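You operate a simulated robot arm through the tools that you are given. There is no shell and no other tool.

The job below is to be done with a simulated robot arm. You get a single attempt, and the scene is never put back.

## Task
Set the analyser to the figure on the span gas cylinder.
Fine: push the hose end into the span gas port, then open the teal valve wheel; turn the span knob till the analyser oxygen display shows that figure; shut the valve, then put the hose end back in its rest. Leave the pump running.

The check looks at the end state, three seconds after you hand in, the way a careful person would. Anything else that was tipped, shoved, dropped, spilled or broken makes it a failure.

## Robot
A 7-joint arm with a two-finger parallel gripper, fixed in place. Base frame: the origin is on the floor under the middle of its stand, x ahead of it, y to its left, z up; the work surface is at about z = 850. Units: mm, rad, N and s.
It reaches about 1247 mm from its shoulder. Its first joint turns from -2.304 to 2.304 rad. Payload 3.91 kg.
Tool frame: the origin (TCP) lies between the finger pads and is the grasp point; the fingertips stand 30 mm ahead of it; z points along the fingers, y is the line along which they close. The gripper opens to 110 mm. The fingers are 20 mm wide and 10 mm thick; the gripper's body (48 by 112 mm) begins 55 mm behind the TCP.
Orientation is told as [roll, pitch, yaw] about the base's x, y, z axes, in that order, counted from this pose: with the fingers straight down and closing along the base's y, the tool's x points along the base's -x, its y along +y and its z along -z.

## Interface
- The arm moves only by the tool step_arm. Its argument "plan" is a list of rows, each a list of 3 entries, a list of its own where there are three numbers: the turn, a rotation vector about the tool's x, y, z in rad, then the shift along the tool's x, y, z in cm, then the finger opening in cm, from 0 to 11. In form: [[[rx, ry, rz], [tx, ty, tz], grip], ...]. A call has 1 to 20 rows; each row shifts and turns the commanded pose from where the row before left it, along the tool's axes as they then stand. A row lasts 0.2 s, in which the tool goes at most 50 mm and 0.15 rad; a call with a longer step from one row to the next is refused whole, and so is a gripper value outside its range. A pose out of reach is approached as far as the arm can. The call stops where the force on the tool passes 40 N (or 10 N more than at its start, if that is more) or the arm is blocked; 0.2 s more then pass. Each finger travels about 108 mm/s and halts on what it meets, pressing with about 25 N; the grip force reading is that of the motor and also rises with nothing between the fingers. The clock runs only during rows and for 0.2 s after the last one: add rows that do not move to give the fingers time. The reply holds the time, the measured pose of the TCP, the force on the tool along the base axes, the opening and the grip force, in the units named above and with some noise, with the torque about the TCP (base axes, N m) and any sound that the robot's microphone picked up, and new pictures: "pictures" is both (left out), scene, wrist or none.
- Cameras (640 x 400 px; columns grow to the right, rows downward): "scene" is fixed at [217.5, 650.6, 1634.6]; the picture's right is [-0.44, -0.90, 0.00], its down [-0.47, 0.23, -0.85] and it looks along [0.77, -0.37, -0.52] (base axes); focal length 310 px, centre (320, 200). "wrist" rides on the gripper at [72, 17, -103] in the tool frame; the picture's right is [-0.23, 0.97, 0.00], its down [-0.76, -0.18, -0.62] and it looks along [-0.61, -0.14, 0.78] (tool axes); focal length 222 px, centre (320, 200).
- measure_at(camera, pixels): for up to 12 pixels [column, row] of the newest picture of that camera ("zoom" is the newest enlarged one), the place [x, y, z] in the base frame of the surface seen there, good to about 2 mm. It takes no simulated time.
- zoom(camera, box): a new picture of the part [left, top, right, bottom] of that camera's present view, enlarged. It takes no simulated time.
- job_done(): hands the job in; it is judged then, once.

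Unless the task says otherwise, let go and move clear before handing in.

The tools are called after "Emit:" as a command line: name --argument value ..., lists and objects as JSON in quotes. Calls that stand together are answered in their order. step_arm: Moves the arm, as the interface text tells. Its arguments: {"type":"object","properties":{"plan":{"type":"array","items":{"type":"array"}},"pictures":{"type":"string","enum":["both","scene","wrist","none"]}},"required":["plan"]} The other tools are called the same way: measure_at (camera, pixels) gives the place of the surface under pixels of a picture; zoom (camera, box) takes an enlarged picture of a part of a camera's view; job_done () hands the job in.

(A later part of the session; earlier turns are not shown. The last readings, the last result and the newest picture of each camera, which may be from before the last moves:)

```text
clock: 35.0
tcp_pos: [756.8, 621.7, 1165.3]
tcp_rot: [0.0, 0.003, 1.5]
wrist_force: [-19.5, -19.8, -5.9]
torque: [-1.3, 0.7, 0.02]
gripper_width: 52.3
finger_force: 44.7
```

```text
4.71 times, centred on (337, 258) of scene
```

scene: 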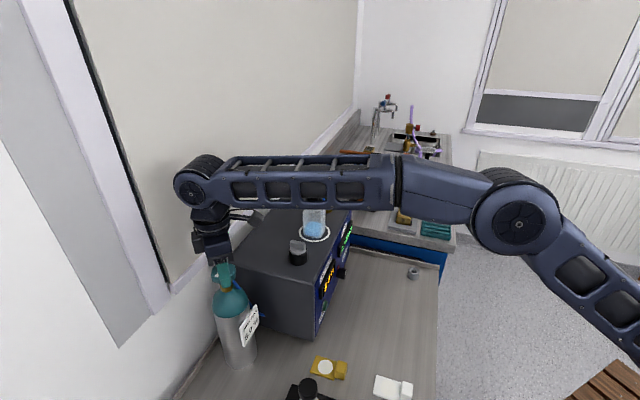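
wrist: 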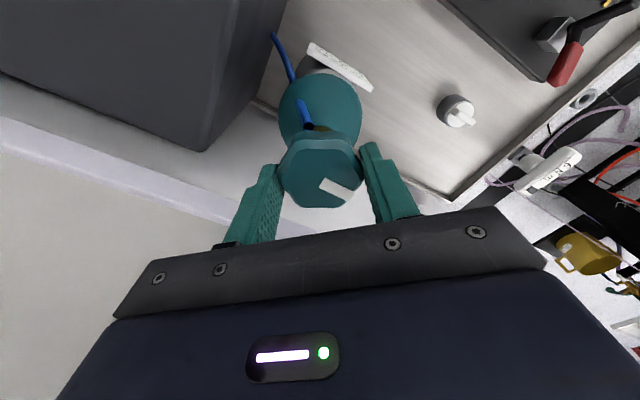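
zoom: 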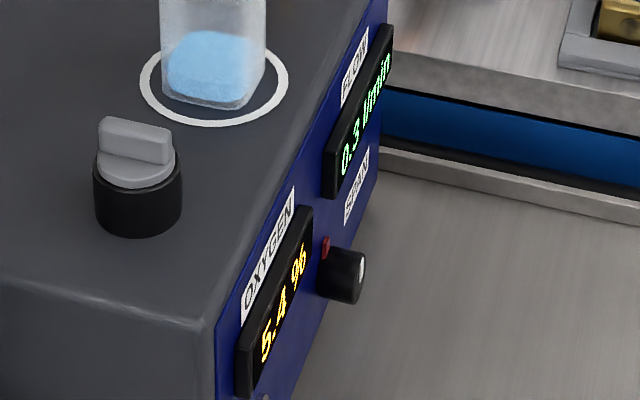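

Reading is 5.4 % and still dropping with the wheel ~86° open. I'll relieve the side force, release the wheel and rise straight up.

Emit:
step_arm --plan '[[[0, 0, 0], [0.12, 0.1, 0], 4], [[0, 0, 0], [0, 0, 0], 6], [[0, 0, 0], [0, 0, 0], 8], [[0, 0, 0], [0, 0, 0], 8.5], [[0, 0, 0], [0, 0, -3], 8.5], [[0, 0, 0], [0, 0, -4], 8.5], [[0, 0, 0], [0, 0, -4], 8.5], [[0, 0, 0], [0, 0, 0], 8.5]]'

Emit:
zoom --camera "scene" --box '[312, 215, 362, 300]'

Emit:
zoom --camera "scene" --box '[190, 220, 290, 380]'

```text
clock: 36.8
tcp_pos: [756.4, 621.1, 1277.4]
tcp_rot: [-0.001, 0.001, 1.499]
wrist_force: [-0.4, -0.2, -0.8]
torque: [0.0, 0.03, -0.01]
gripper_width: 85.0
finger_force: 0.0
```

scene: 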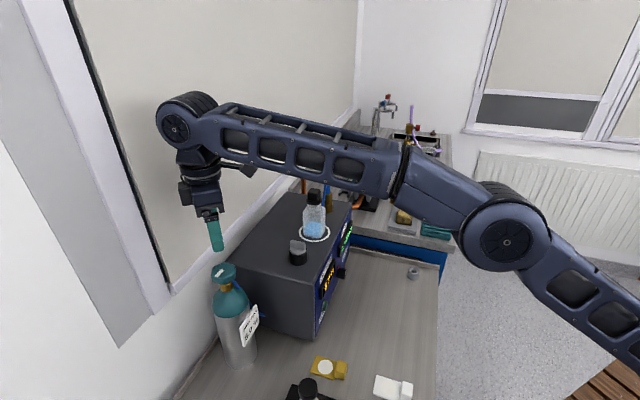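
wrist: 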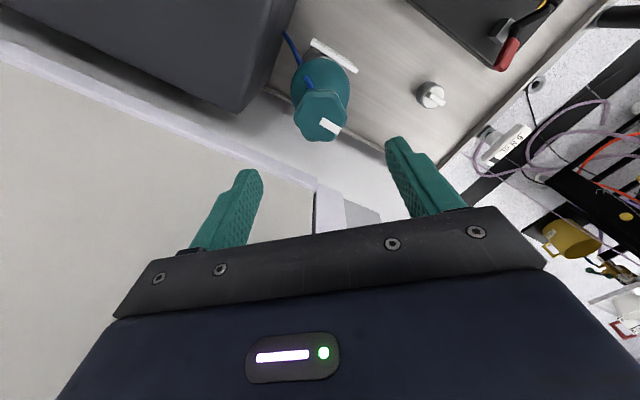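

```text
4.71 times, centred on (337, 258) of scene
```

zoom: 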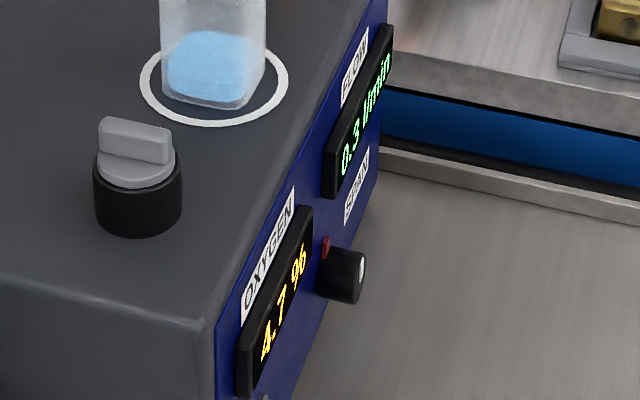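

```text
2.50 times, centred on (240, 300) of scene
```

zoom: 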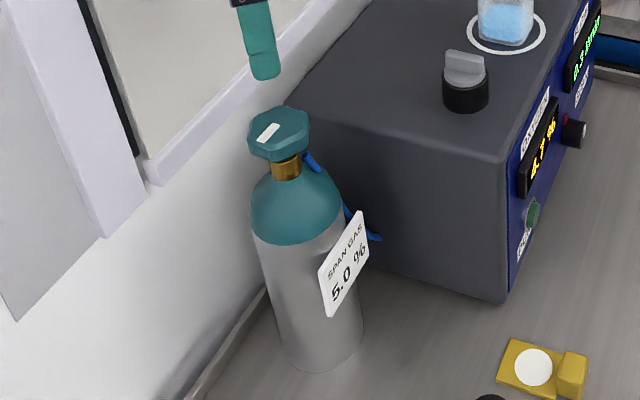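

Reading is 4.7 % and trending toward ~4.5, so the span knob must be raised a bit; the wheel marker clearly rotated (pixel (268,132) in the zoom) and the cylinder is unmoved. Next I move to in front of the panel, turning toward the knob axis heading.

Emit:
step_arm --plan '[[[0, 0, 0], [4.5, 0.373, 0.245], 7], [[0, 0, 0], [4.5, 0.373, 0.245], 6], [[0, 0, 0], [4.5, 0.373, 0.245], 5], [[0, 0, 0], [4.5, 0.373, 0.245], 5], [[0, 0, 0], [4.5, 0.373, 0.245], 5], [[0, 0, 0], [4.5, 0.373, 0.245], 5], [[0, 0, 0], [4.5, 0.373, 0.245], 5], [[0, 0, 0], [4.5, 0.373, 0.245], 5], [[0, 0, 0], [4.5, 0.373, 0.245], 5], [[0, 0, 0], [4.5, 0.373, 0.245], 5], [[0, 0, 0], [4.5, 0.373, 0.245], 5], [[0, 0, 0.143], [0, 0, 0], 5], [[0, 0, 0.143], [0, 0, 0], 5], [[0, 0, 0.143], [0, 0, 0], 5], [[0, 0, 0.143], [0, 0, 0], 5], [[0, 0, 0.143], [0, 0, 0], 5]]'

```text
clock: 40.2
tcp_pos: [680.1, 130.8, 1249.8]
tcp_rot: [0.0, 0.0, 0.783]
wrist_force: [0.1, 0.6, -0.3]
torque: [0.03, -0.02, 0.02]
gripper_width: 49.8
finger_force: 0.0
```

scene: 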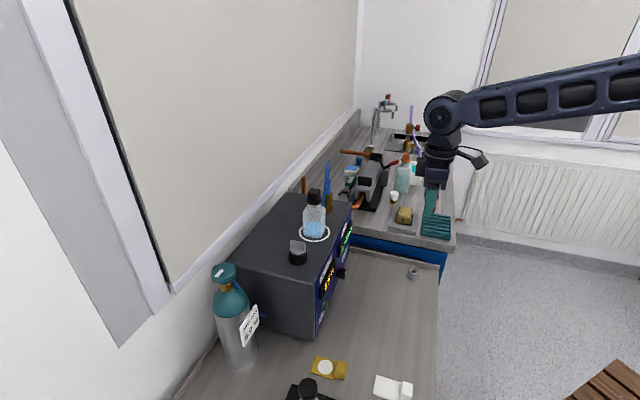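
wrist: 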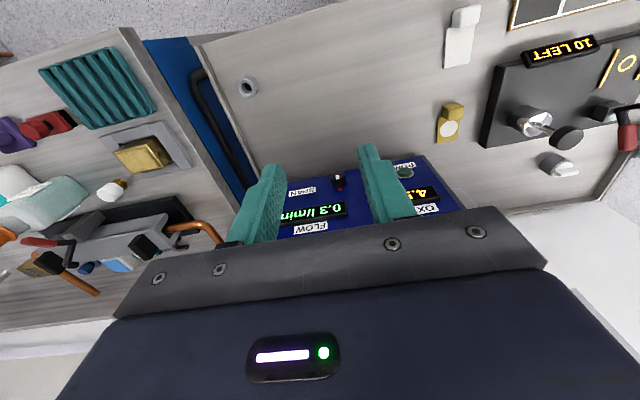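

The arm is in front of the box with the tool down. Now I pitch it 90° so that it points horizontally at the panel.

Emit:
step_arm --plan '[[[0, -0.1428, 0], [0, 0, 0], 5], [[0, -0.1428, 0], [0, 0, 0], 5], [[0, -0.1428, 0], [0, 0, 0], 5], [[0, -0.1428, 0], [0, 0, 0], 5], [[0, -0.1428, 0], [0, 0, 0], 5], [[0, -0.1428, 0], [0, 0, 0], 5], [[0, -0.1428, 0], [0, 0, 0], 5], [[0, -0.1428, 0], [0, 0, 0], 5], [[0, -0.1428, 0], [0, 0, 0], 5], [[0, -0.1428, 0], [0, 0, 0], 5], [[0, -0.1428, 0], [0, 0, 0], 5], [[0, 0, 0], [0, 0, 0], 5]]'

Emit:
zoom --camera "scene" --box '[312, 215, 362, 300]'

```text
clock: 42.8
tcp_pos: [680.0, 130.9, 1247.0]
tcp_rot: [-2.892, -1.571, -2.606]
wrist_force: [0.1, 0.5, -1.5]
torque: [0.01, -0.04, 0.02]
gripper_width: 49.8
finger_force: 0.1
```

scene: 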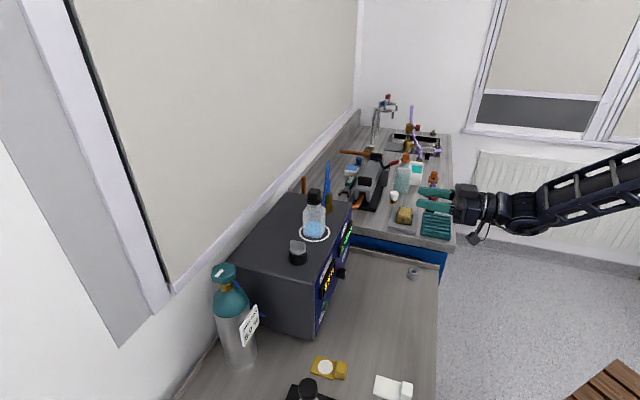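
wrist: 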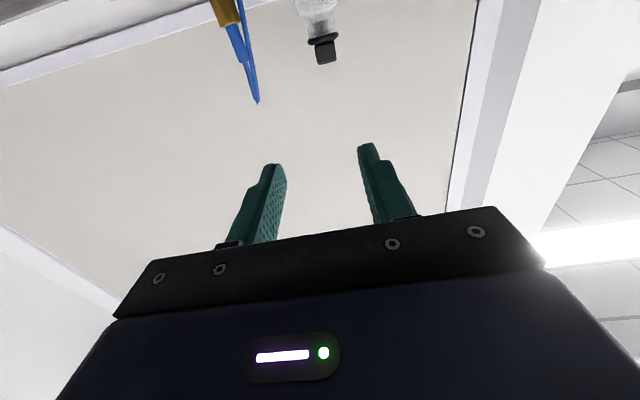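

```text
4.71 times, centred on (337, 258) of scene
```

zoom: 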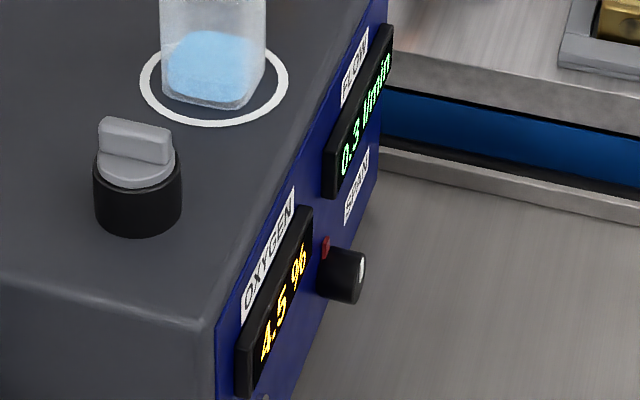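

Reading has settled at 4.5 %, as expected. Now I roll the tool −100° about its own axis so the wrist camera is at the right side (clear of the table and able to see the display).

Emit:
step_arm --plan '[[[0, 0, -0.1455], [0, 0, 0], 5], [[0, 0, -0.1455], [0, 0, 0], 5], [[0, 0, -0.1455], [0, 0, 0], 5], [[0, 0, -0.1455], [0, 0, 0], 5], [[0, 0, -0.1455], [0, 0, 0], 5], [[0, 0, -0.1455], [0, 0, 0], 5], [[0, 0, -0.1455], [0, 0, 0], 5], [[0, 0, -0.1455], [0, 0, 0], 5], [[0, 0, -0.1455], [0, 0, 0], 5], [[0, 0, -0.1455], [0, 0, 0], 5], [[0, 0, -0.1455], [0, 0, 0], 5], [[0, 0, 0], [0, 0, 0], 5]]'

```text
clock: 45.4
tcp_pos: [677.0, 126.6, 1259.7]
tcp_rot: [-1.592, -0.031, 2.356]
wrist_force: [0.0, -1.0, -0.9]
torque: [0.02, 0.01, 0.03]
gripper_width: 49.9
finger_force: 0.0
out of reach, approached as far as the arm can: row 3
```

scene: 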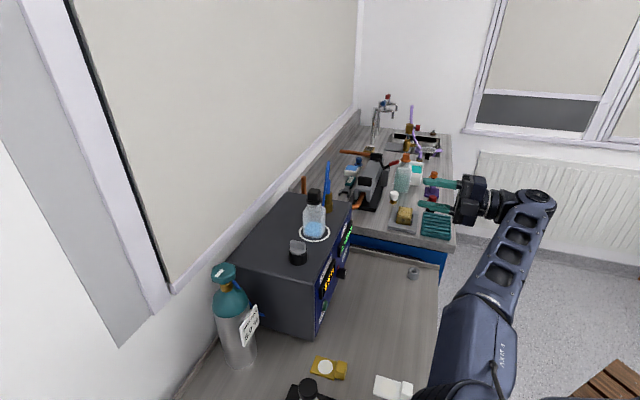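
wrist: 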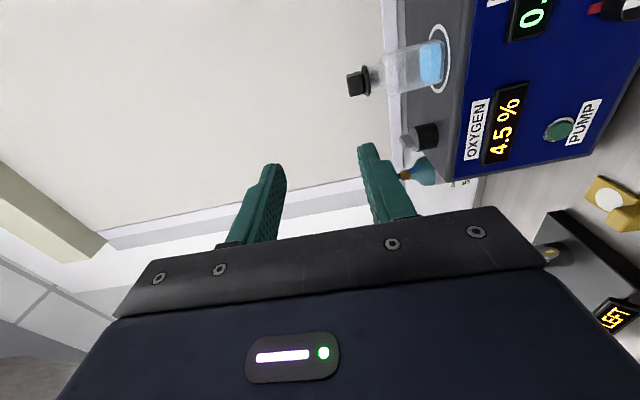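

The arm swung its elbow to the left side to reach this roll. I need to know where the forearm now is relative to the table objects, and locate the knob.

Emit:
measure_at --camera "scene" --pixels '[[525, 195], [500, 250], [480, 310], [450, 340], [430, 390], [470, 390], [515, 310], [440, 360]]'

Emit:
zoom --camera "wrist" --box '[440, 0, 640, 180]'

Emit:
zoom --camera "scene" --box '[400, 150, 640, 400]'

```text
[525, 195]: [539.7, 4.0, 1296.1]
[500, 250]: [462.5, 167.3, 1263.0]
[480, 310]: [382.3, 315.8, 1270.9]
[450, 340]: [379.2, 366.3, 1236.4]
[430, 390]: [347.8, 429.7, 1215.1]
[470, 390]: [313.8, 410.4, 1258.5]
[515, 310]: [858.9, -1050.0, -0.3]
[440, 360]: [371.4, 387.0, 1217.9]
```

```text
2.22 times, centred on (540, 90) of wrist
```

zoom: 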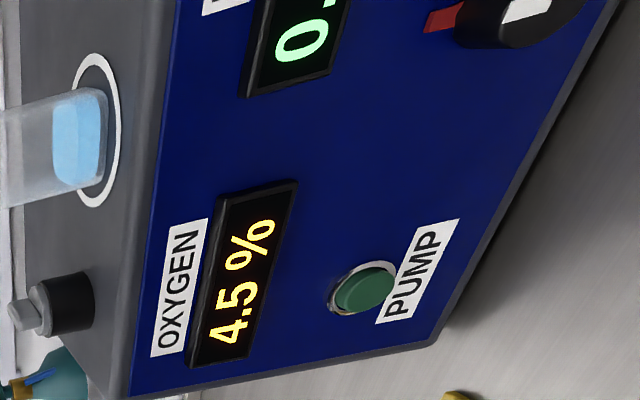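

```text
1.60 times, centred on (520, 275) of scene
```

zoom: 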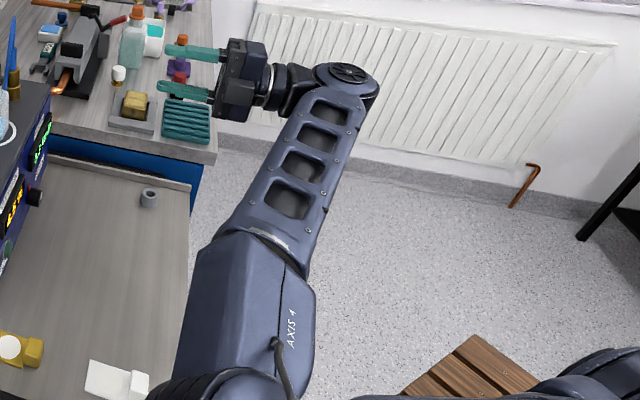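

Emit:
measure_at --camera "scene" --pixels '[[430, 395], [425, 340], [390, 388], [408, 391], [330, 368], [308, 388], [260, 395], [185, 390], [345, 395]]'

Emit:
measure_at --camera "wrist" --pixels '[[600, 20], [610, 5], [565, 130], [505, 120], [480, 130], [590, 110], [620, 60], [570, 20], [470, 170], [620, 15]]'

```text
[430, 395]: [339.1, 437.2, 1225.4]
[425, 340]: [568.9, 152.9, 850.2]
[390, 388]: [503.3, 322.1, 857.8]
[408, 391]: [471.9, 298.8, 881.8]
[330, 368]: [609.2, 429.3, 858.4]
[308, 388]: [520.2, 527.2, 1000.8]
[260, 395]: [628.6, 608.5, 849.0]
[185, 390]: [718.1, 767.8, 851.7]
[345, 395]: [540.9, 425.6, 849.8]
```

```text
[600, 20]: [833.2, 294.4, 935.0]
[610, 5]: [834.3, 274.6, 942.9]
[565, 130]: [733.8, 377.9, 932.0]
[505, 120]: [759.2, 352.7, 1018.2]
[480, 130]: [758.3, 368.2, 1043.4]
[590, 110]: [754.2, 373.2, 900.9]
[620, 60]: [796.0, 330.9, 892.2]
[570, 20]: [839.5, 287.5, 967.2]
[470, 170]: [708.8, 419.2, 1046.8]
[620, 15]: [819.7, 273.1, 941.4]
```

Panel plane is x+y≈1127 (normal exactly at 45°). The elbow is now over the left side near other instruments, which I don't like; I'll undo the roll and instead use a tilted approach with the tool x-axis down. Rolling back.

Emit:
step_arm --plan '[[[0, 0, 0.1455], [0, 0, 0], 5], [[0, 0, 0.1455], [0, 0, 0], 5], [[0, 0, 0.1455], [0, 0, 0], 5], [[0, 0, 0.1455], [0, 0, 0], 5], [[0, 0, 0.1455], [0, 0, 0], 5], [[0, 0, 0.1455], [0, 0, 0], 5], [[0, 0, 0.1455], [0, 0, 0], 5], [[0, 0, 0.1455], [0, 0, 0], 5], [[0, 0, 0.1455], [0, 0, 0], 5], [[0, 0, 0.1455], [0, 0, 0], 5], [[0, 0, 0.1455], [0, 0, 0], 5], [[0, 0, 0], [0, 0, 0], 5]]'

```text
clock: 48.0
tcp_pos: [677.3, 128.4, 1258.7]
tcp_rot: [1.866, -1.503, -1.081]
wrist_force: [0.7, 0.3, 0.0]
torque: [-0.01, -0.01, -0.02]
gripper_width: 50.0
finger_force: 0.1
```

scene: 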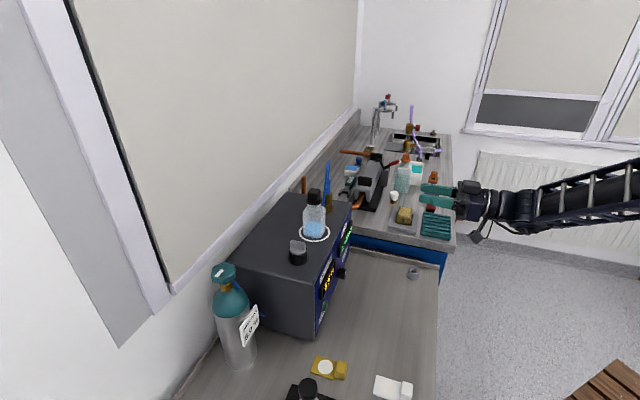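
wrist: 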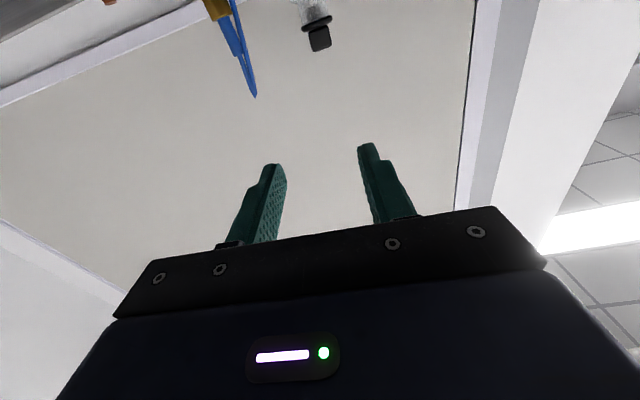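

The arm returned to its original posture. I'll set a −70° pitch (tool tilted 20° down) and move to a standoff ~140 mm from the knob.

Emit:
step_arm --plan '[[[0, 0, -0.065], [0, 0, 0], 5], [[0, 0.123, 0], [0, 0, 0], 5], [[0, 0.123, 0], [0, 0, 0], 5], [[0, 0.123, 0], [0, 0, 0], 5], [[0, 0, 0], [3.803, -0.07, 2.805], 5], [[0, 0, 0], [3.803, -0.07, 2.805], 5], [[0, 0, 0], [3.803, -0.07, 2.805], 5], [[0, 0, 0], [3.803, -0.07, 2.805], 5], [[0, 0, 0], [3.803, -0.07, 2.805], 5], [[0, 0, 0], [3.803, -0.07, 2.805], 5], [[0, 0, 0], [0, 0, 0], 5]]'

Emit:
zoom --camera "wrist" --box '[220, 0, 440, 160]'

Emit:
zoom --camera "scene" --box '[300, 220, 460, 320]'

```text
clock: 50.6
tcp_pos: [752.3, 142.5, 987.3]
tcp_rot: [-0.003, -1.221, 0.721]
wrist_force: [-0.4, 0.5, 0.0]
torque: [0.0, -0.02, -0.08]
gripper_width: 50.0
finger_force: 0.2
stopped in row 11: the arm was blocked; the commanded pose is now the measured one
```

scene: 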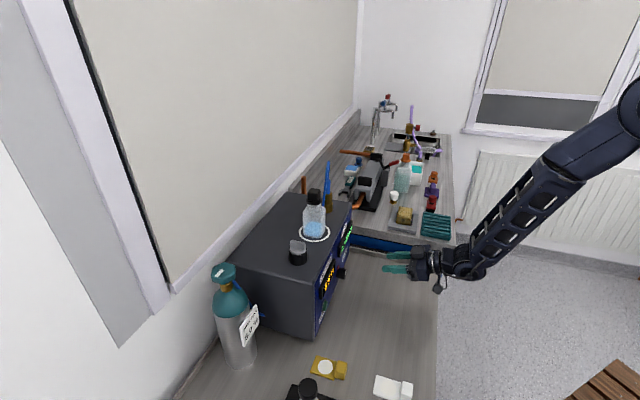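
wrist: 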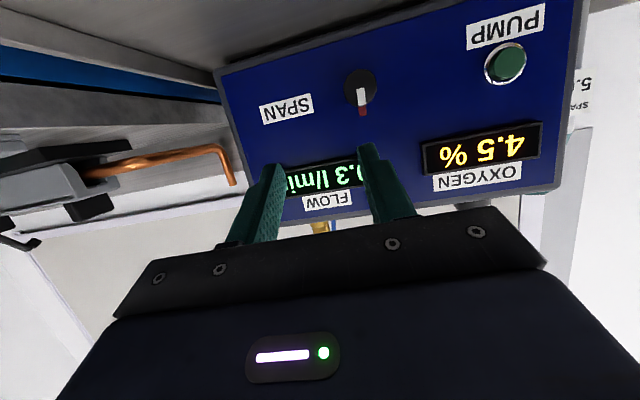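

```text
2.50 times, centred on (330, 80) of wrist
```

zoom: 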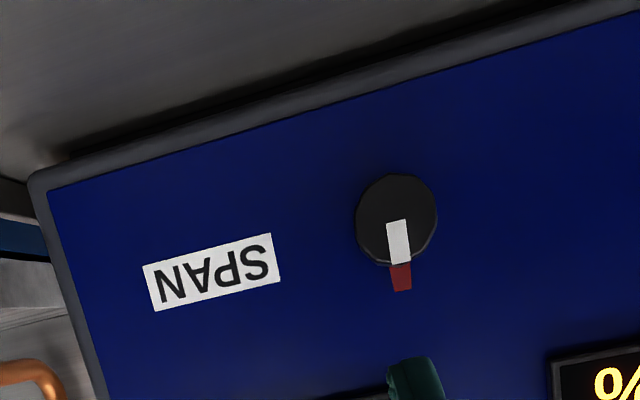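

```text
4.00 times, centred on (380, 270) of scene
```

zoom: 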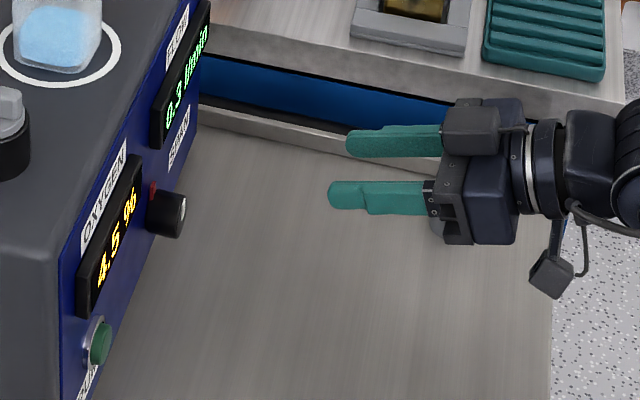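

The move stopped as "blocked" with no contact force and the pose a little off (yaw 0.72, y=142) — probably the wrist near a singular posture. The view is good: the knob pointer sits at the red mark (wrist 361,105). I'll back off slightly and correct the heading to see whether the arm follows.

Emit:
step_arm --plan '[[[0, 0, 0], [0, 0, -1.5], 5], [[-0.03, 0, -0.011], [0, 0, -1.5], 5], [[-0.03, 0, -0.011], [0, 0, -1], 5], [[0, 0, 0], [0, 0, 0], 5]]'

```text
clock: 51.6
tcp_pos: [722.6, 118.1, 1000.9]
tcp_rot: [-0.004, -1.223, 0.784]
wrist_force: [-0.7, 0.0, 0.0]
torque: [0.02, -0.02, 0.02]
gripper_width: 50.4
finger_force: 0.1
```

scene: 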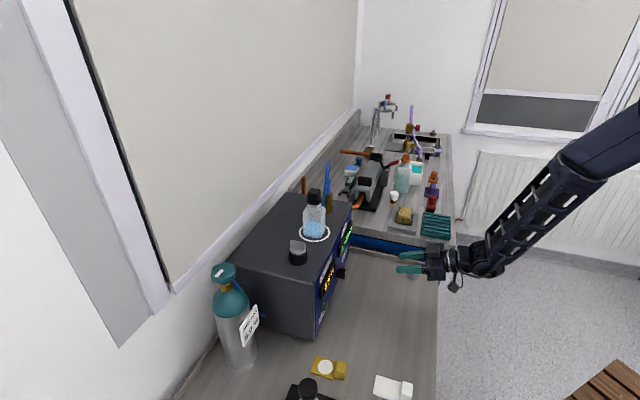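
wrist: 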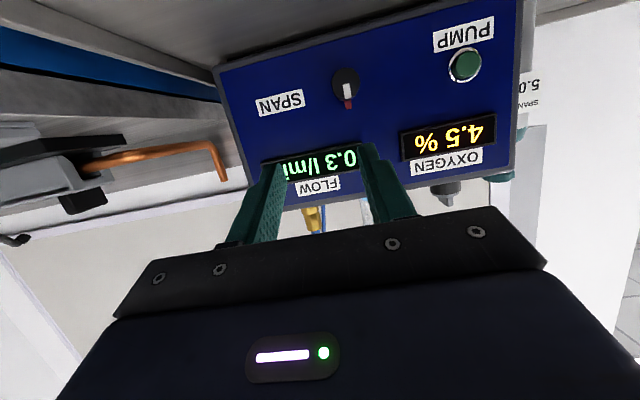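

It follows correctly now. I'll measure the knob in this wrist view.

Emit:
zoom --camera "wrist" --box '[315, 50, 385, 125]'

Emit:
zoom --camera "scene" --box '[325, 255, 360, 290]'

```text
5.33 times, centred on (350, 88) of wrist
```

zoom: 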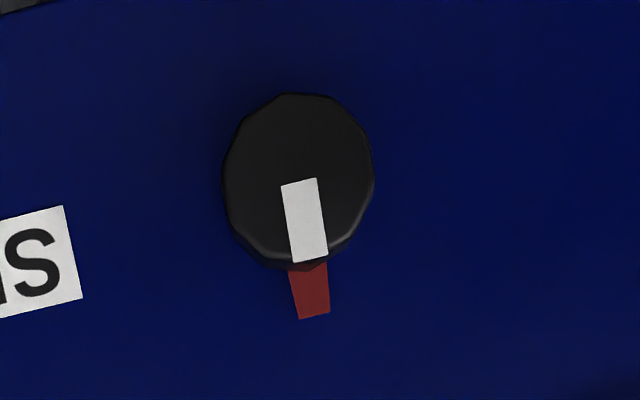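

```text
11.43 times, centred on (342, 272) of scene
```

zoom: 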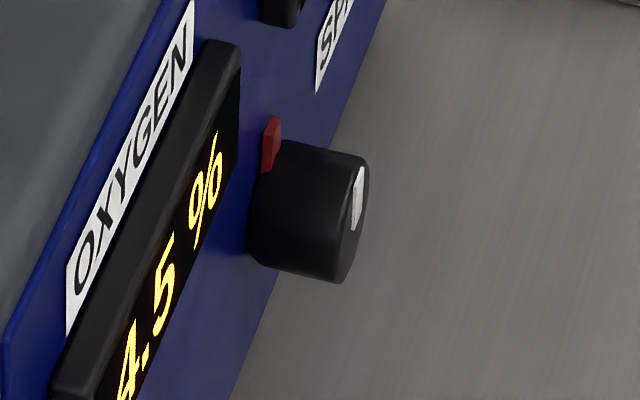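

Emit:
zoom --camera "wrist" --box '[315, 50, 385, 125]'

Emit:
measure_at --camera "zoom" --pixels '[[230, 180], [366, 175], [300, 100], [310, 230], [298, 170], [240, 130], [355, 130], [245, 225], [355, 215], [310, 305], [315, 290], [440, 180]]'

```text
5.33 times, centred on (350, 88) of wrist
```

zoom: 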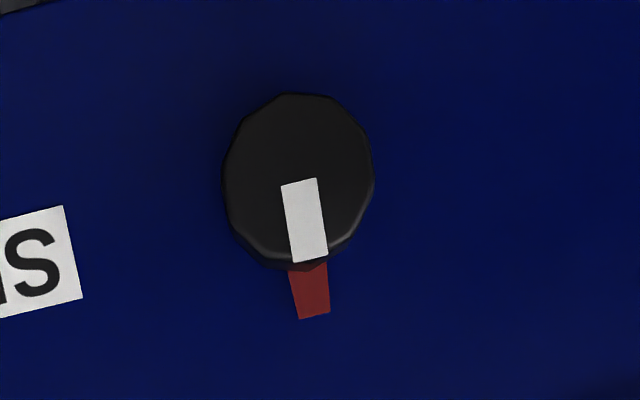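

```text
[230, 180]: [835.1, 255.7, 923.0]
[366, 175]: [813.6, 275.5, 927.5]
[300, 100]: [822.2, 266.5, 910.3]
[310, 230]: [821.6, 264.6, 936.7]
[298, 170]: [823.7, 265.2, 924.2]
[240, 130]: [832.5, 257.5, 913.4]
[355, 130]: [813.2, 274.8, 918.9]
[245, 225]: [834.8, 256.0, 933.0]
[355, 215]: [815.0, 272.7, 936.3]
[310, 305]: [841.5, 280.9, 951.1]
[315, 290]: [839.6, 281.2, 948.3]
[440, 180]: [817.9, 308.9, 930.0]
```

Knob: axis at x−y≈558.6, z≈925.5, radius ≈15, front face 27 mm off the panel, pointer up at the red mark. Before gripping, I'll test in free space that the arm can rotate about the knob axis (clockwise first, then back) from this posture.

Emit:
step_arm --plan '[[[-0.041, 0, 0.113], [0, 0, 0], 5], [[-0.041, 0, 0.113], [0, 0, 0], 5], [[-0.041, 0, 0.113], [0, 0, 0], 5], [[-0.041, 0, 0.113], [0, 0, 0], 5], [[-0.041, 0, 0.113], [0, 0, 0], 5], [[0, 0, 0], [0, 0, 0], 5]]'

```text
clock: 53.0
tcp_pos: [721.0, 117.4, 1000.9]
tcp_rot: [1.111, -0.888, -0.22]
wrist_force: [0.3, 0.4, 0.2]
torque: [0.01, 0.01, -0.02]
gripper_width: 50.0
finger_force: 0.0
```

scene: 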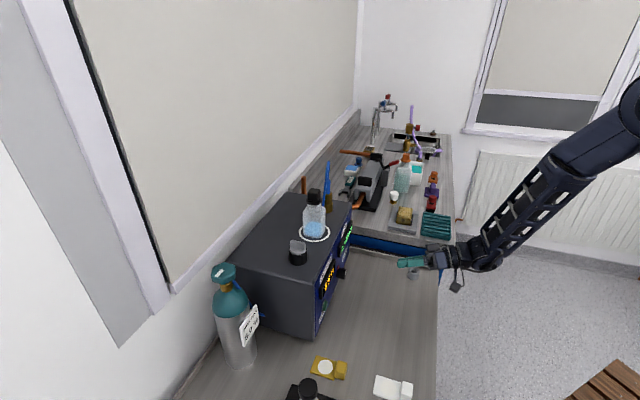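
wrist: 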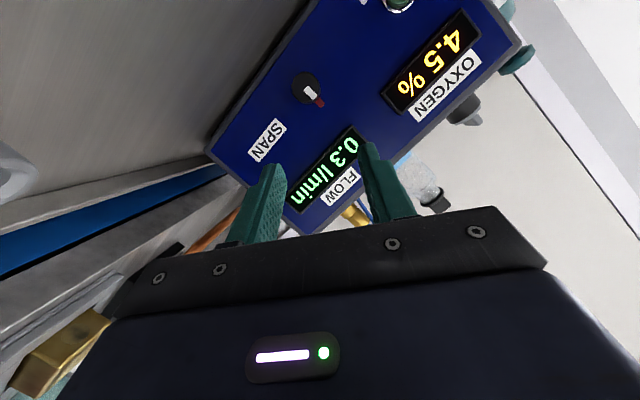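

Clockwise 0.6 rad works smoothly. Now testing back and 0.6 rad the other way.

Emit:
step_arm --plan '[[[0.041, 0, -0.113], [0, 0, 0], 5], [[0.041, 0, -0.113], [0, 0, 0], 5], [[0.041, 0, -0.113], [0, 0, 0], 5], [[0.041, 0, -0.113], [0, 0, 0], 5], [[0.041, 0, -0.113], [0, 0, 0], 5], [[0.041, 0, -0.113], [0, 0, 0], 5], [[0.041, 0, -0.113], [0, 0, 0], 5], [[0.041, 0, -0.113], [0, 0, 0], 5], [[0.041, 0, -0.113], [0, 0, 0], 5], [[0.041, 0, -0.113], [0, 0, 0], 5], [[0, 0, 0], [0, 0, 0], 5]]'

```text
clock: 55.4
tcp_pos: [721.3, 118.9, 1000.1]
tcp_rot: [-1.113, -0.887, 1.781]
wrist_force: [0.3, -0.4, 0.1]
torque: [0.0, -0.04, 0.01]
gripper_width: 50.4
finger_force: 0.1
```

scene: 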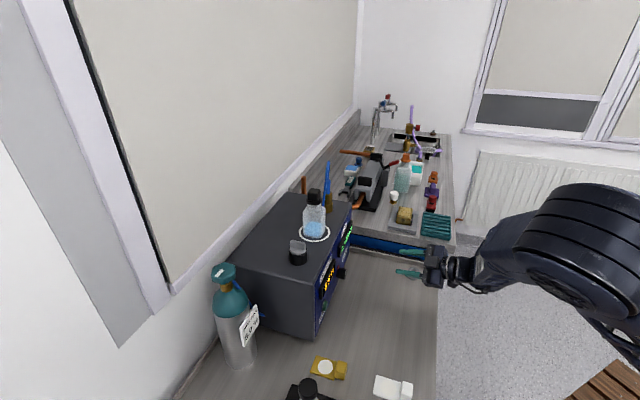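
wrist: 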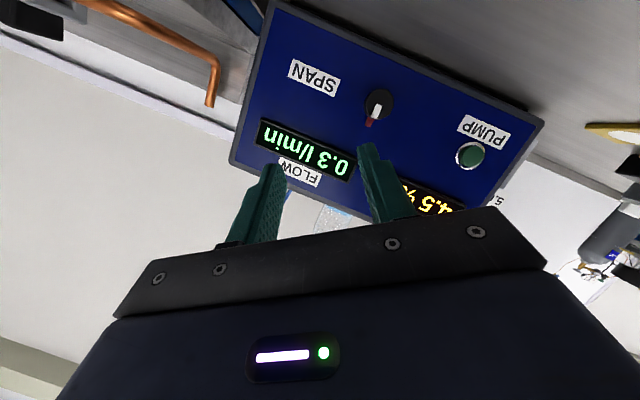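

Both directions work (clockwise with less elbow motion). Returning to neutral and moving to 100 mm in front of the knob, aligned on its axis.

Emit:
step_arm --plan '[[[-0.041, 0, 0.113], [0, 0, 0], 5], [[-0.041, 0, 0.113], [0, 0, 0], 5], [[-0.041, 0, 0.113], [0, 0, 0], 5], [[-0.041, 0, 0.113], [0, 0, 0], 5], [[-0.041, 0, 0.113], [0, 0, 0], 5], [[0, 0, 0], [0, 0, 0], 5], [[0, 0, 0], [0.24, 1.07, 2.0], 5], [[0, 0, 0], [0.24, 1.07, 3.0], 5], [[0, 0, 0], [0.24, 1.07, 3.0], 5], [[0, 0, 0], [0, 0, 0], 5]]'

Emit:
zoom --camera "wrist" --box '[240, 0, 440, 230]'

Emit:
zoom --camera "scene" --box '[310, 230, 430, 320]'

```text
clock: 57.6
tcp_pos: [751.7, 194.8, 968.2]
tcp_rot: [-0.006, -1.222, 0.783]
wrist_force: [-0.3, 0.8, 0.0]
torque: [0.02, 0.01, 0.03]
gripper_width: 50.1
finger_force: 0.0
```

scene: 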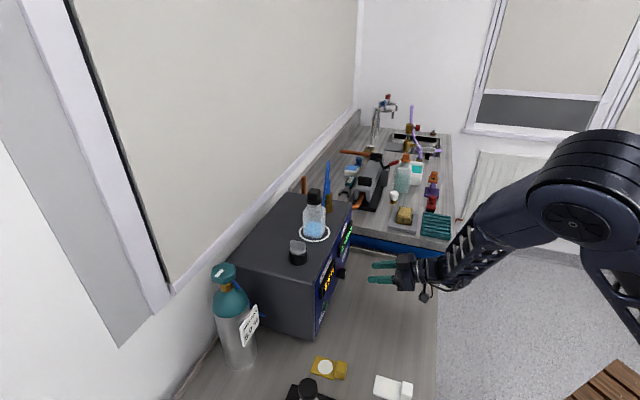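
wrist: 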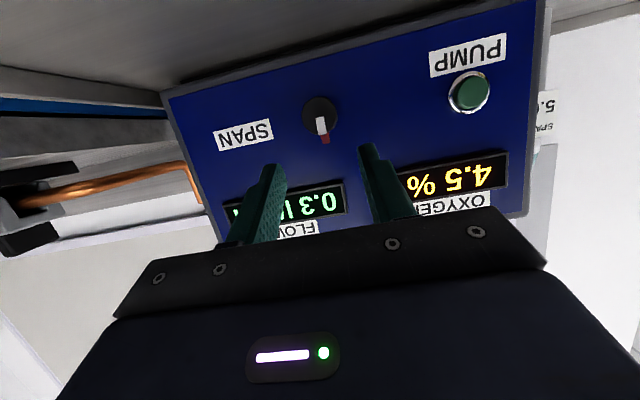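

```text
1.74 times, centred on (340, 115) of wrist
```

zoom: 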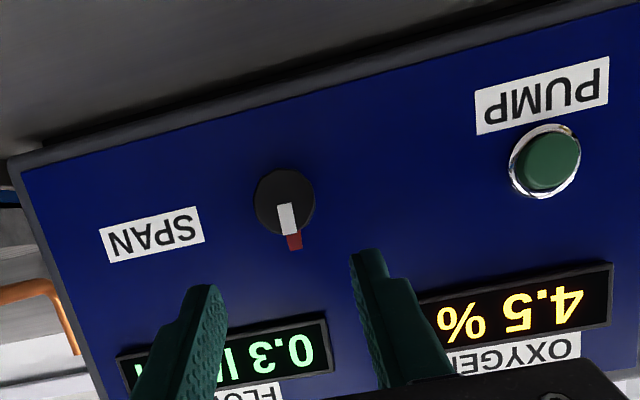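

```text
4.44 times, centred on (370, 275) of scene
```

zoom: 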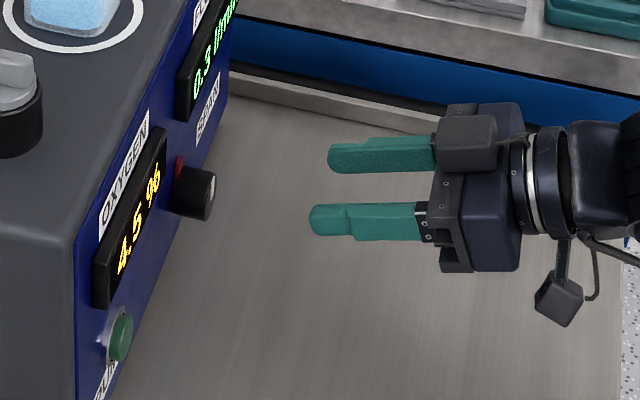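

TCP needs +2.6 mm x, −1.2 mm y and ~98 mm forward in tool terms. Advancing onto the knob with the fingers open 5 cm.

Emit:
step_arm --plan '[[[0, 0, 0], [0.26, -0.12, 2.5], 5], [[0, 0, 0], [0, 0, 2.5], 5], [[0, 0, 0], [0, 0, 2.0], 5], [[0, 0, 0], [0, 0, 1.3], 5], [[0, 0, 0], [0, 0, 0], 5]]'

Emit:
zoom --camera "wrist" --box '[240, 0, 440, 230]'

Emit:
zoom --camera "scene" --box '[310, 230, 430, 320]'

```text
clock: 58.8
tcp_pos: [807.2, 246.7, 935.8]
tcp_rot: [-0.004, -1.223, 0.782]
wrist_force: [-0.1, 0.1, 0.7]
torque: [-0.01, 0.04, 0.03]
gripper_width: 50.3
finger_force: 0.0
```

scene: 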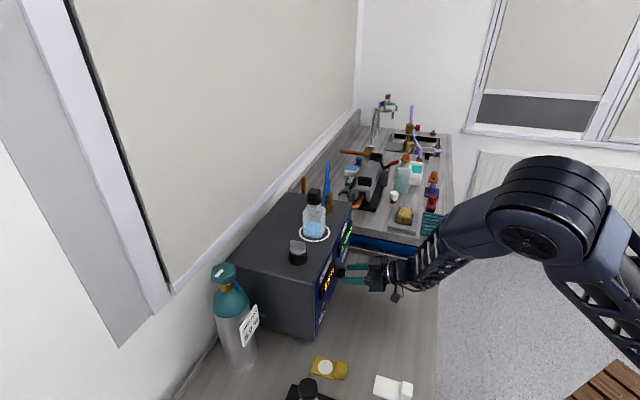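
wrist: 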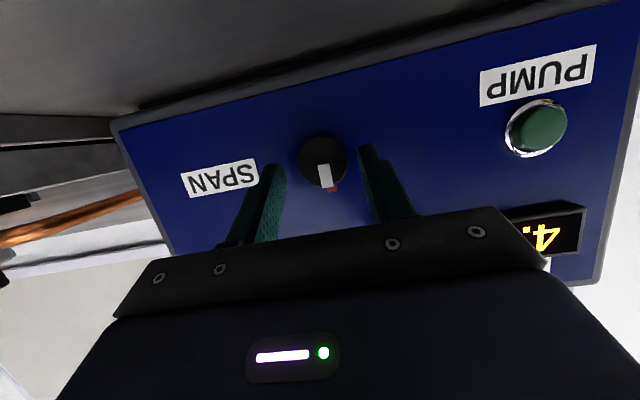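

```text
1.74 times, centred on (340, 115) of wrist
```

zoom: 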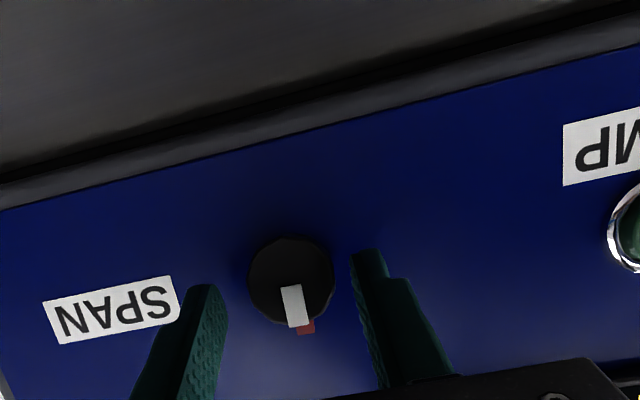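

```text
4.44 times, centred on (370, 275) of scene
```

zoom: 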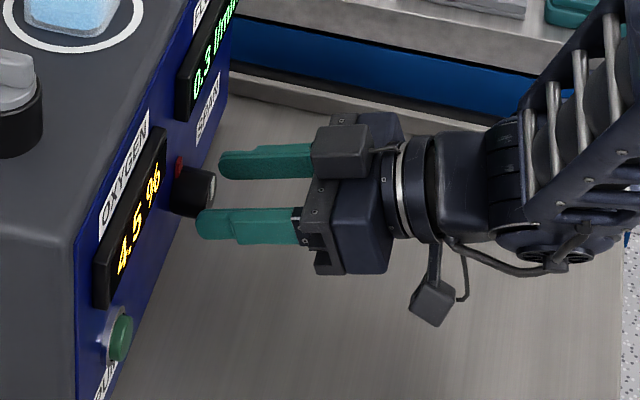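

Knob is between the fingertips (wrist 322,160). Quick check of the knob's lateral centre before the last 16 mm.

Emit:
measure_at --camera "wrist" --pixels '[[302, 165], [345, 160], [322, 160], [322, 140], [325, 180], [312, 160], [335, 160]]'

```text
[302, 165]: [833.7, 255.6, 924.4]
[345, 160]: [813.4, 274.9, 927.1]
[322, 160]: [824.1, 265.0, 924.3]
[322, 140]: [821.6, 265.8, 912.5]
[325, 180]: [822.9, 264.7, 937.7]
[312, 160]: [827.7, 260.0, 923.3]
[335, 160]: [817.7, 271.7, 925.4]
```

Emit:
step_arm --plan '[[[0, 0, 0], [-0.1, 0.08, 0.8], 5], [[0, 0, 0], [0, 0, 0.8], 5], [[0, 0, 0], [0, 0, 0], 5], [[0, 0, 0], [0, 0, 0], 3.6], [[0, 0, 0], [0, 0, 0], 2.5], [[0, 0, 0], [0, 0, 0], 2.5], [[0, 0, 0], [0, 0, 0], 2.5]]'

Emit:
zoom --camera "wrist" --box '[240, 0, 440, 230]'

Emit:
zoom --camera "scene" --box '[310, 230, 400, 310]'

```text
clock: 60.4
tcp_pos: [816.4, 258.6, 930.8]
tcp_rot: [-0.003, -1.222, 0.786]
wrist_force: [-17.2, 12.6, -1.6]
torque: [0.22, -0.02, 1.16]
gripper_width: 35.7
finger_force: 44.8
```

scene: 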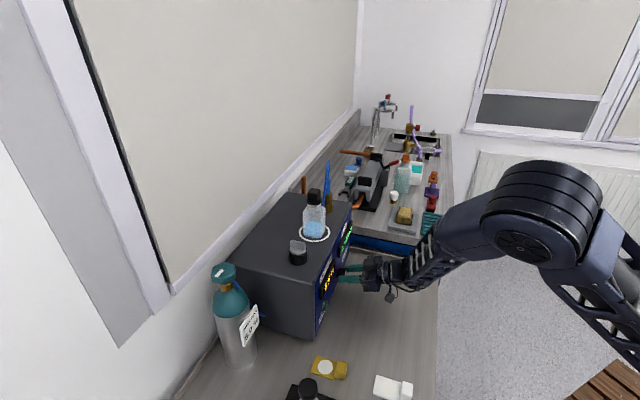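
wrist: 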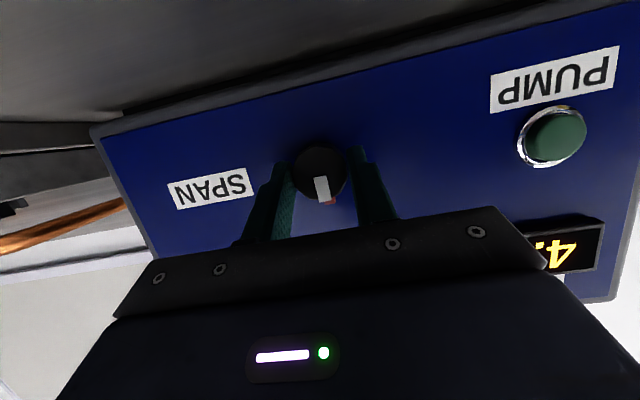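

```text
1.74 times, centred on (340, 115) of wrist
```

zoom: 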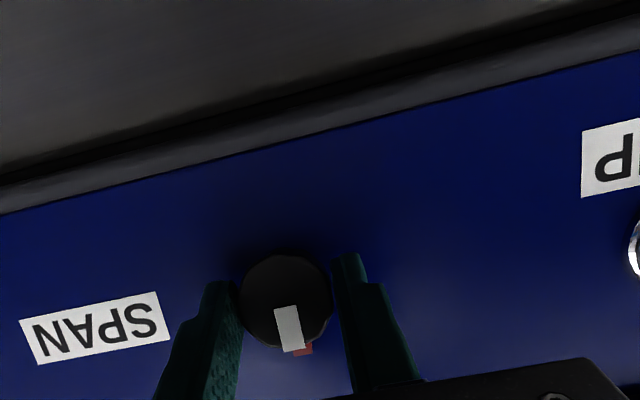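

```text
5.00 times, centred on (355, 270) of scene
```

zoom: 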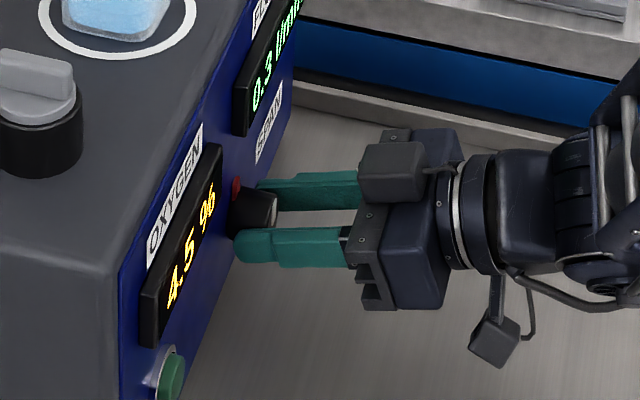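

Knob gripped (35.7 mm) with 21 N sideways toward tool +y; I'll shift +1.5 mm in y to centre.

Emit:
step_arm --plan '[[[0, 0, 0], [0, 0.1, 0], 2.5], [[0, 0, 0], [0, 0.07, 0], 2.5], [[0, 0, 0], [0, 0, 0], 2.5]]' --pictures "none"

```text
clock: 61.2
tcp_pos: [816.1, 258.0, 931.1]
tcp_rot: [-0.003, -1.225, 0.785]
wrist_force: [-3.0, 19.6, -2.7]
torque: [-0.21, 0.34, 1.02]
gripper_width: 35.8
finger_force: 45.2
```

Some side force remains but it's modest. I'll try a small clockwise turn (0.16 rad about the knob axis) and see how the display responds.

Emit:
step_arm --plan '[[[0, 0, 0], [0, 0.06, 0], 2.5], [[-0.0274, 0, 0.0752], [0, -0.05, 0], 2.5], [[-0.0274, 0, 0.0752], [0, -0.05, 0], 2.5], [[0, 0, 0], [0, 0, 0], 2.5]]'

Emit:
zoom --camera "wrist" --box '[240, 0, 440, 230]'

Emit:
zoom --camera "scene" --box '[310, 230, 400, 310]'

```text
clock: 62.2
tcp_pos: [817.3, 258.3, 930.9]
tcp_rot: [0.44, -1.189, 0.367]
wrist_force: [13.1, 12.6, -6.1]
torque: [-0.06, 0.02, 0.56]
gripper_width: 35.7
finger_force: 44.5
```

scene: 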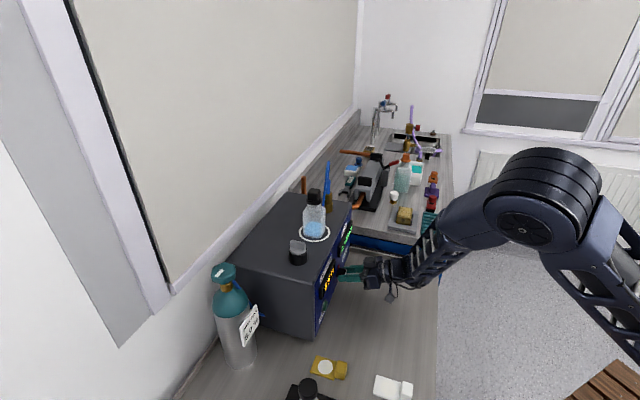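
wrist: 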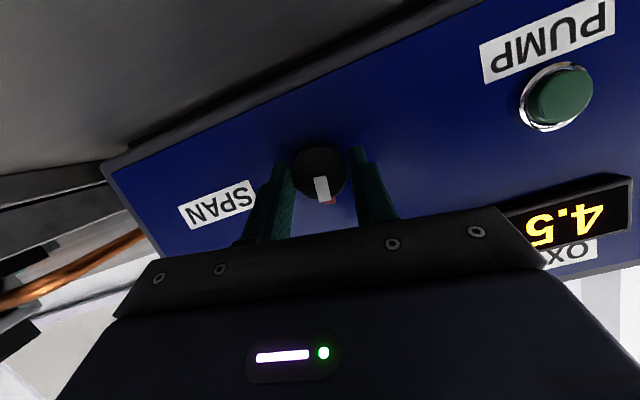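

```text
1.74 times, centred on (340, 115) of wrist
```

zoom: 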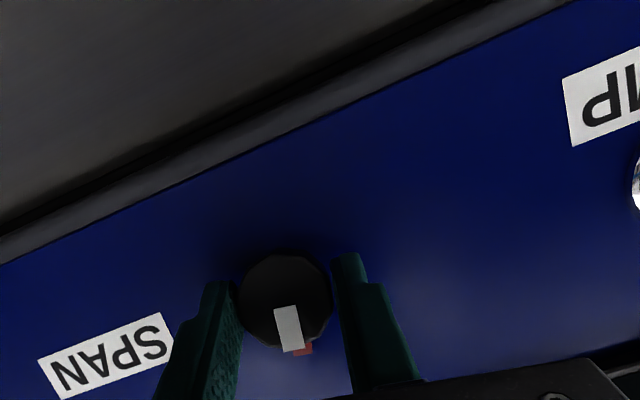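

```text
5.00 times, centred on (355, 270) of scene
```

zoom: 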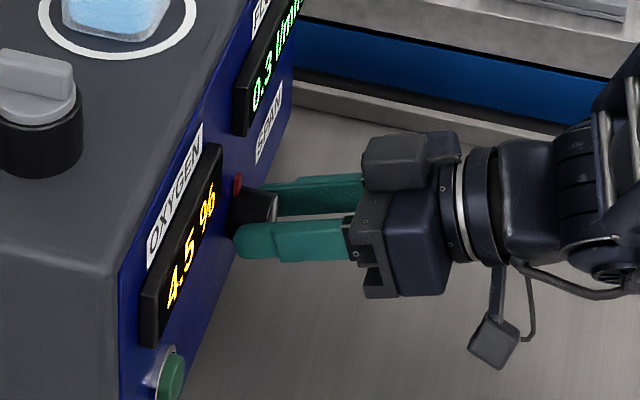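

The pointer follows the gripper; display still 4.5 %. Continuing clockwise another 0.4 rad.

Emit:
step_arm --plan '[[[0, 0, 0], [-0.02, 0, 0.06], 2.5], [[-0.0274, 0, 0.0752], [0, -0.05, 0], 2.5], [[-0.0274, 0, 0.0752], [0, -0.05, 0], 2.5], [[-0.0274, 0, 0.0752], [0, -0.05, 0], 2.5], [[-0.0274, 0, 0.0752], [0, -0.05, 0], 2.5], [[-0.0274, 0, 0.0752], [0, -0.05, 0], 2.5], [[0, 0, 0], [0, 0, 0], 2.5]]'

Emit:
zoom --camera "wrist" --box '[240, 0, 440, 230]'

Emit:
zoom --camera "scene" --box '[310, 230, 400, 310]'

```text
clock: 63.8
tcp_pos: [819.5, 256.3, 929.2]
tcp_rot: [1.07, -0.92, -0.187]
wrist_force: [9.2, -7.2, -16.6]
torque: [-0.16, 0.05, -0.05]
gripper_width: 35.7
finger_force: 44.6
```

scene: 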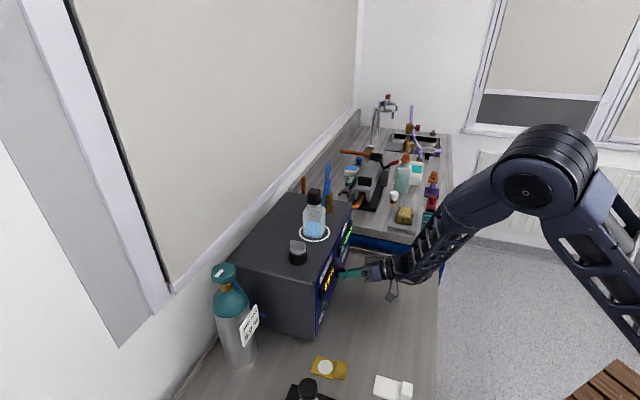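
wrist: 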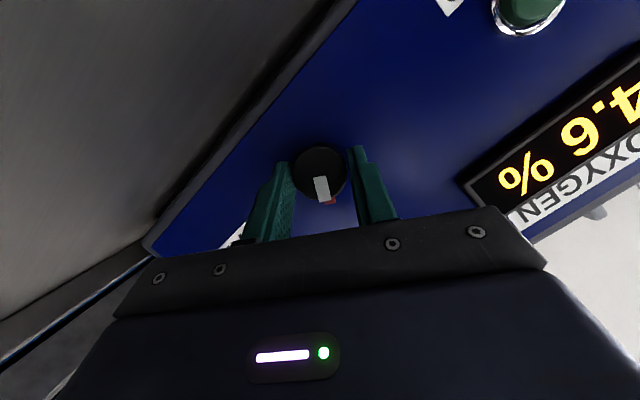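

```text
1.74 times, centred on (340, 115) of wrist
```

zoom: 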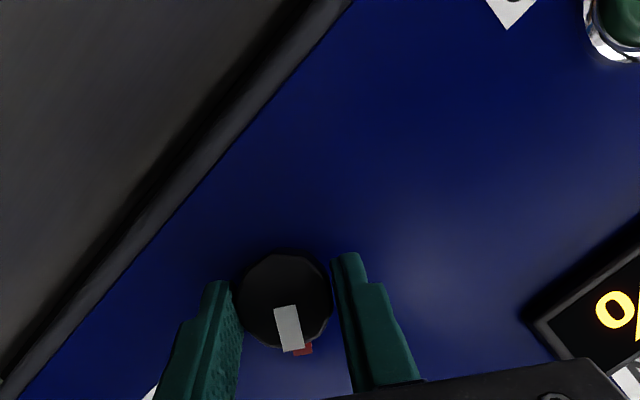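

```text
5.00 times, centred on (355, 270) of scene
```

zoom: 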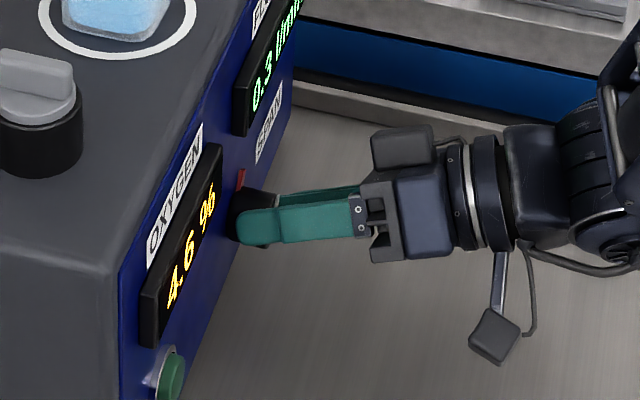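

Now 4.6 % — clockwise raises it slowly (and the red tab turns with the knob). I'll recentre 1 mm and continue clockwise by 0.5 rad.

Emit:
step_arm --plan '[[[0, 0, 0], [0, -0.1, 0], 2.5], [[-0.0342, 0, 0.094], [0, -0.065, 0], 2.5], [[-0.0342, 0, 0.094], [0, -0.065, 0], 2.5], [[-0.0342, 0, 0.094], [0, -0.065, 0], 2.5], [[-0.0342, 0, 0.094], [0, -0.065, 0], 2.5], [[-0.0342, 0, 0.094], [0, -0.065, 0], 2.5], [[0, 0, 0], [0, 0, 0], 2.5]]'

Emit:
zoom --camera "wrist" --box '[240, 80, 440, 230]'

Emit:
zoom --camera "scene" --box '[310, 230, 400, 310]'

```text
clock: 65.4
tcp_pos: [820.5, 254.5, 927.0]
tcp_rot: [1.382, -0.478, -0.395]
wrist_force: [-27.4, -24.2, -1.1]
torque: [0.14, -0.14, 0.43]
gripper_width: 35.5
finger_force: 45.3
```

scene: 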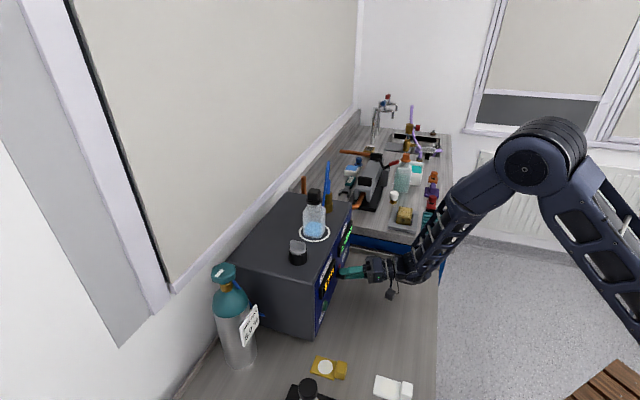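
wrist: 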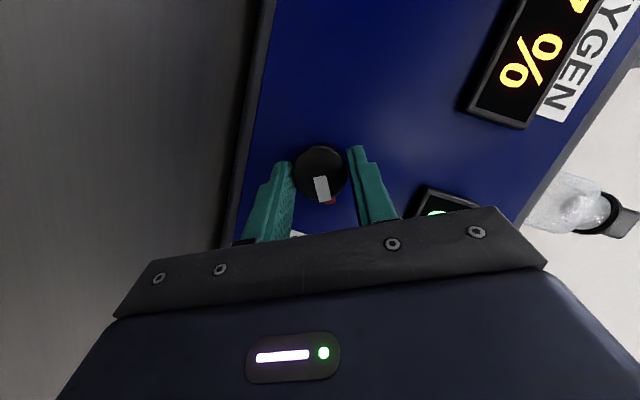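

```text
2.67 times, centred on (340, 155) of wrist
```

zoom: 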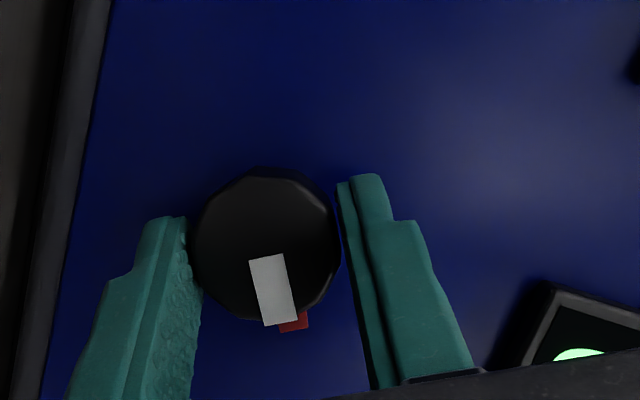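

```text
5.00 times, centred on (355, 270) of scene
```

zoom: 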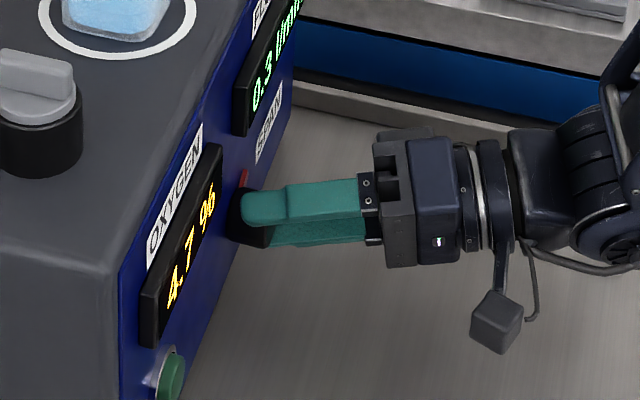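

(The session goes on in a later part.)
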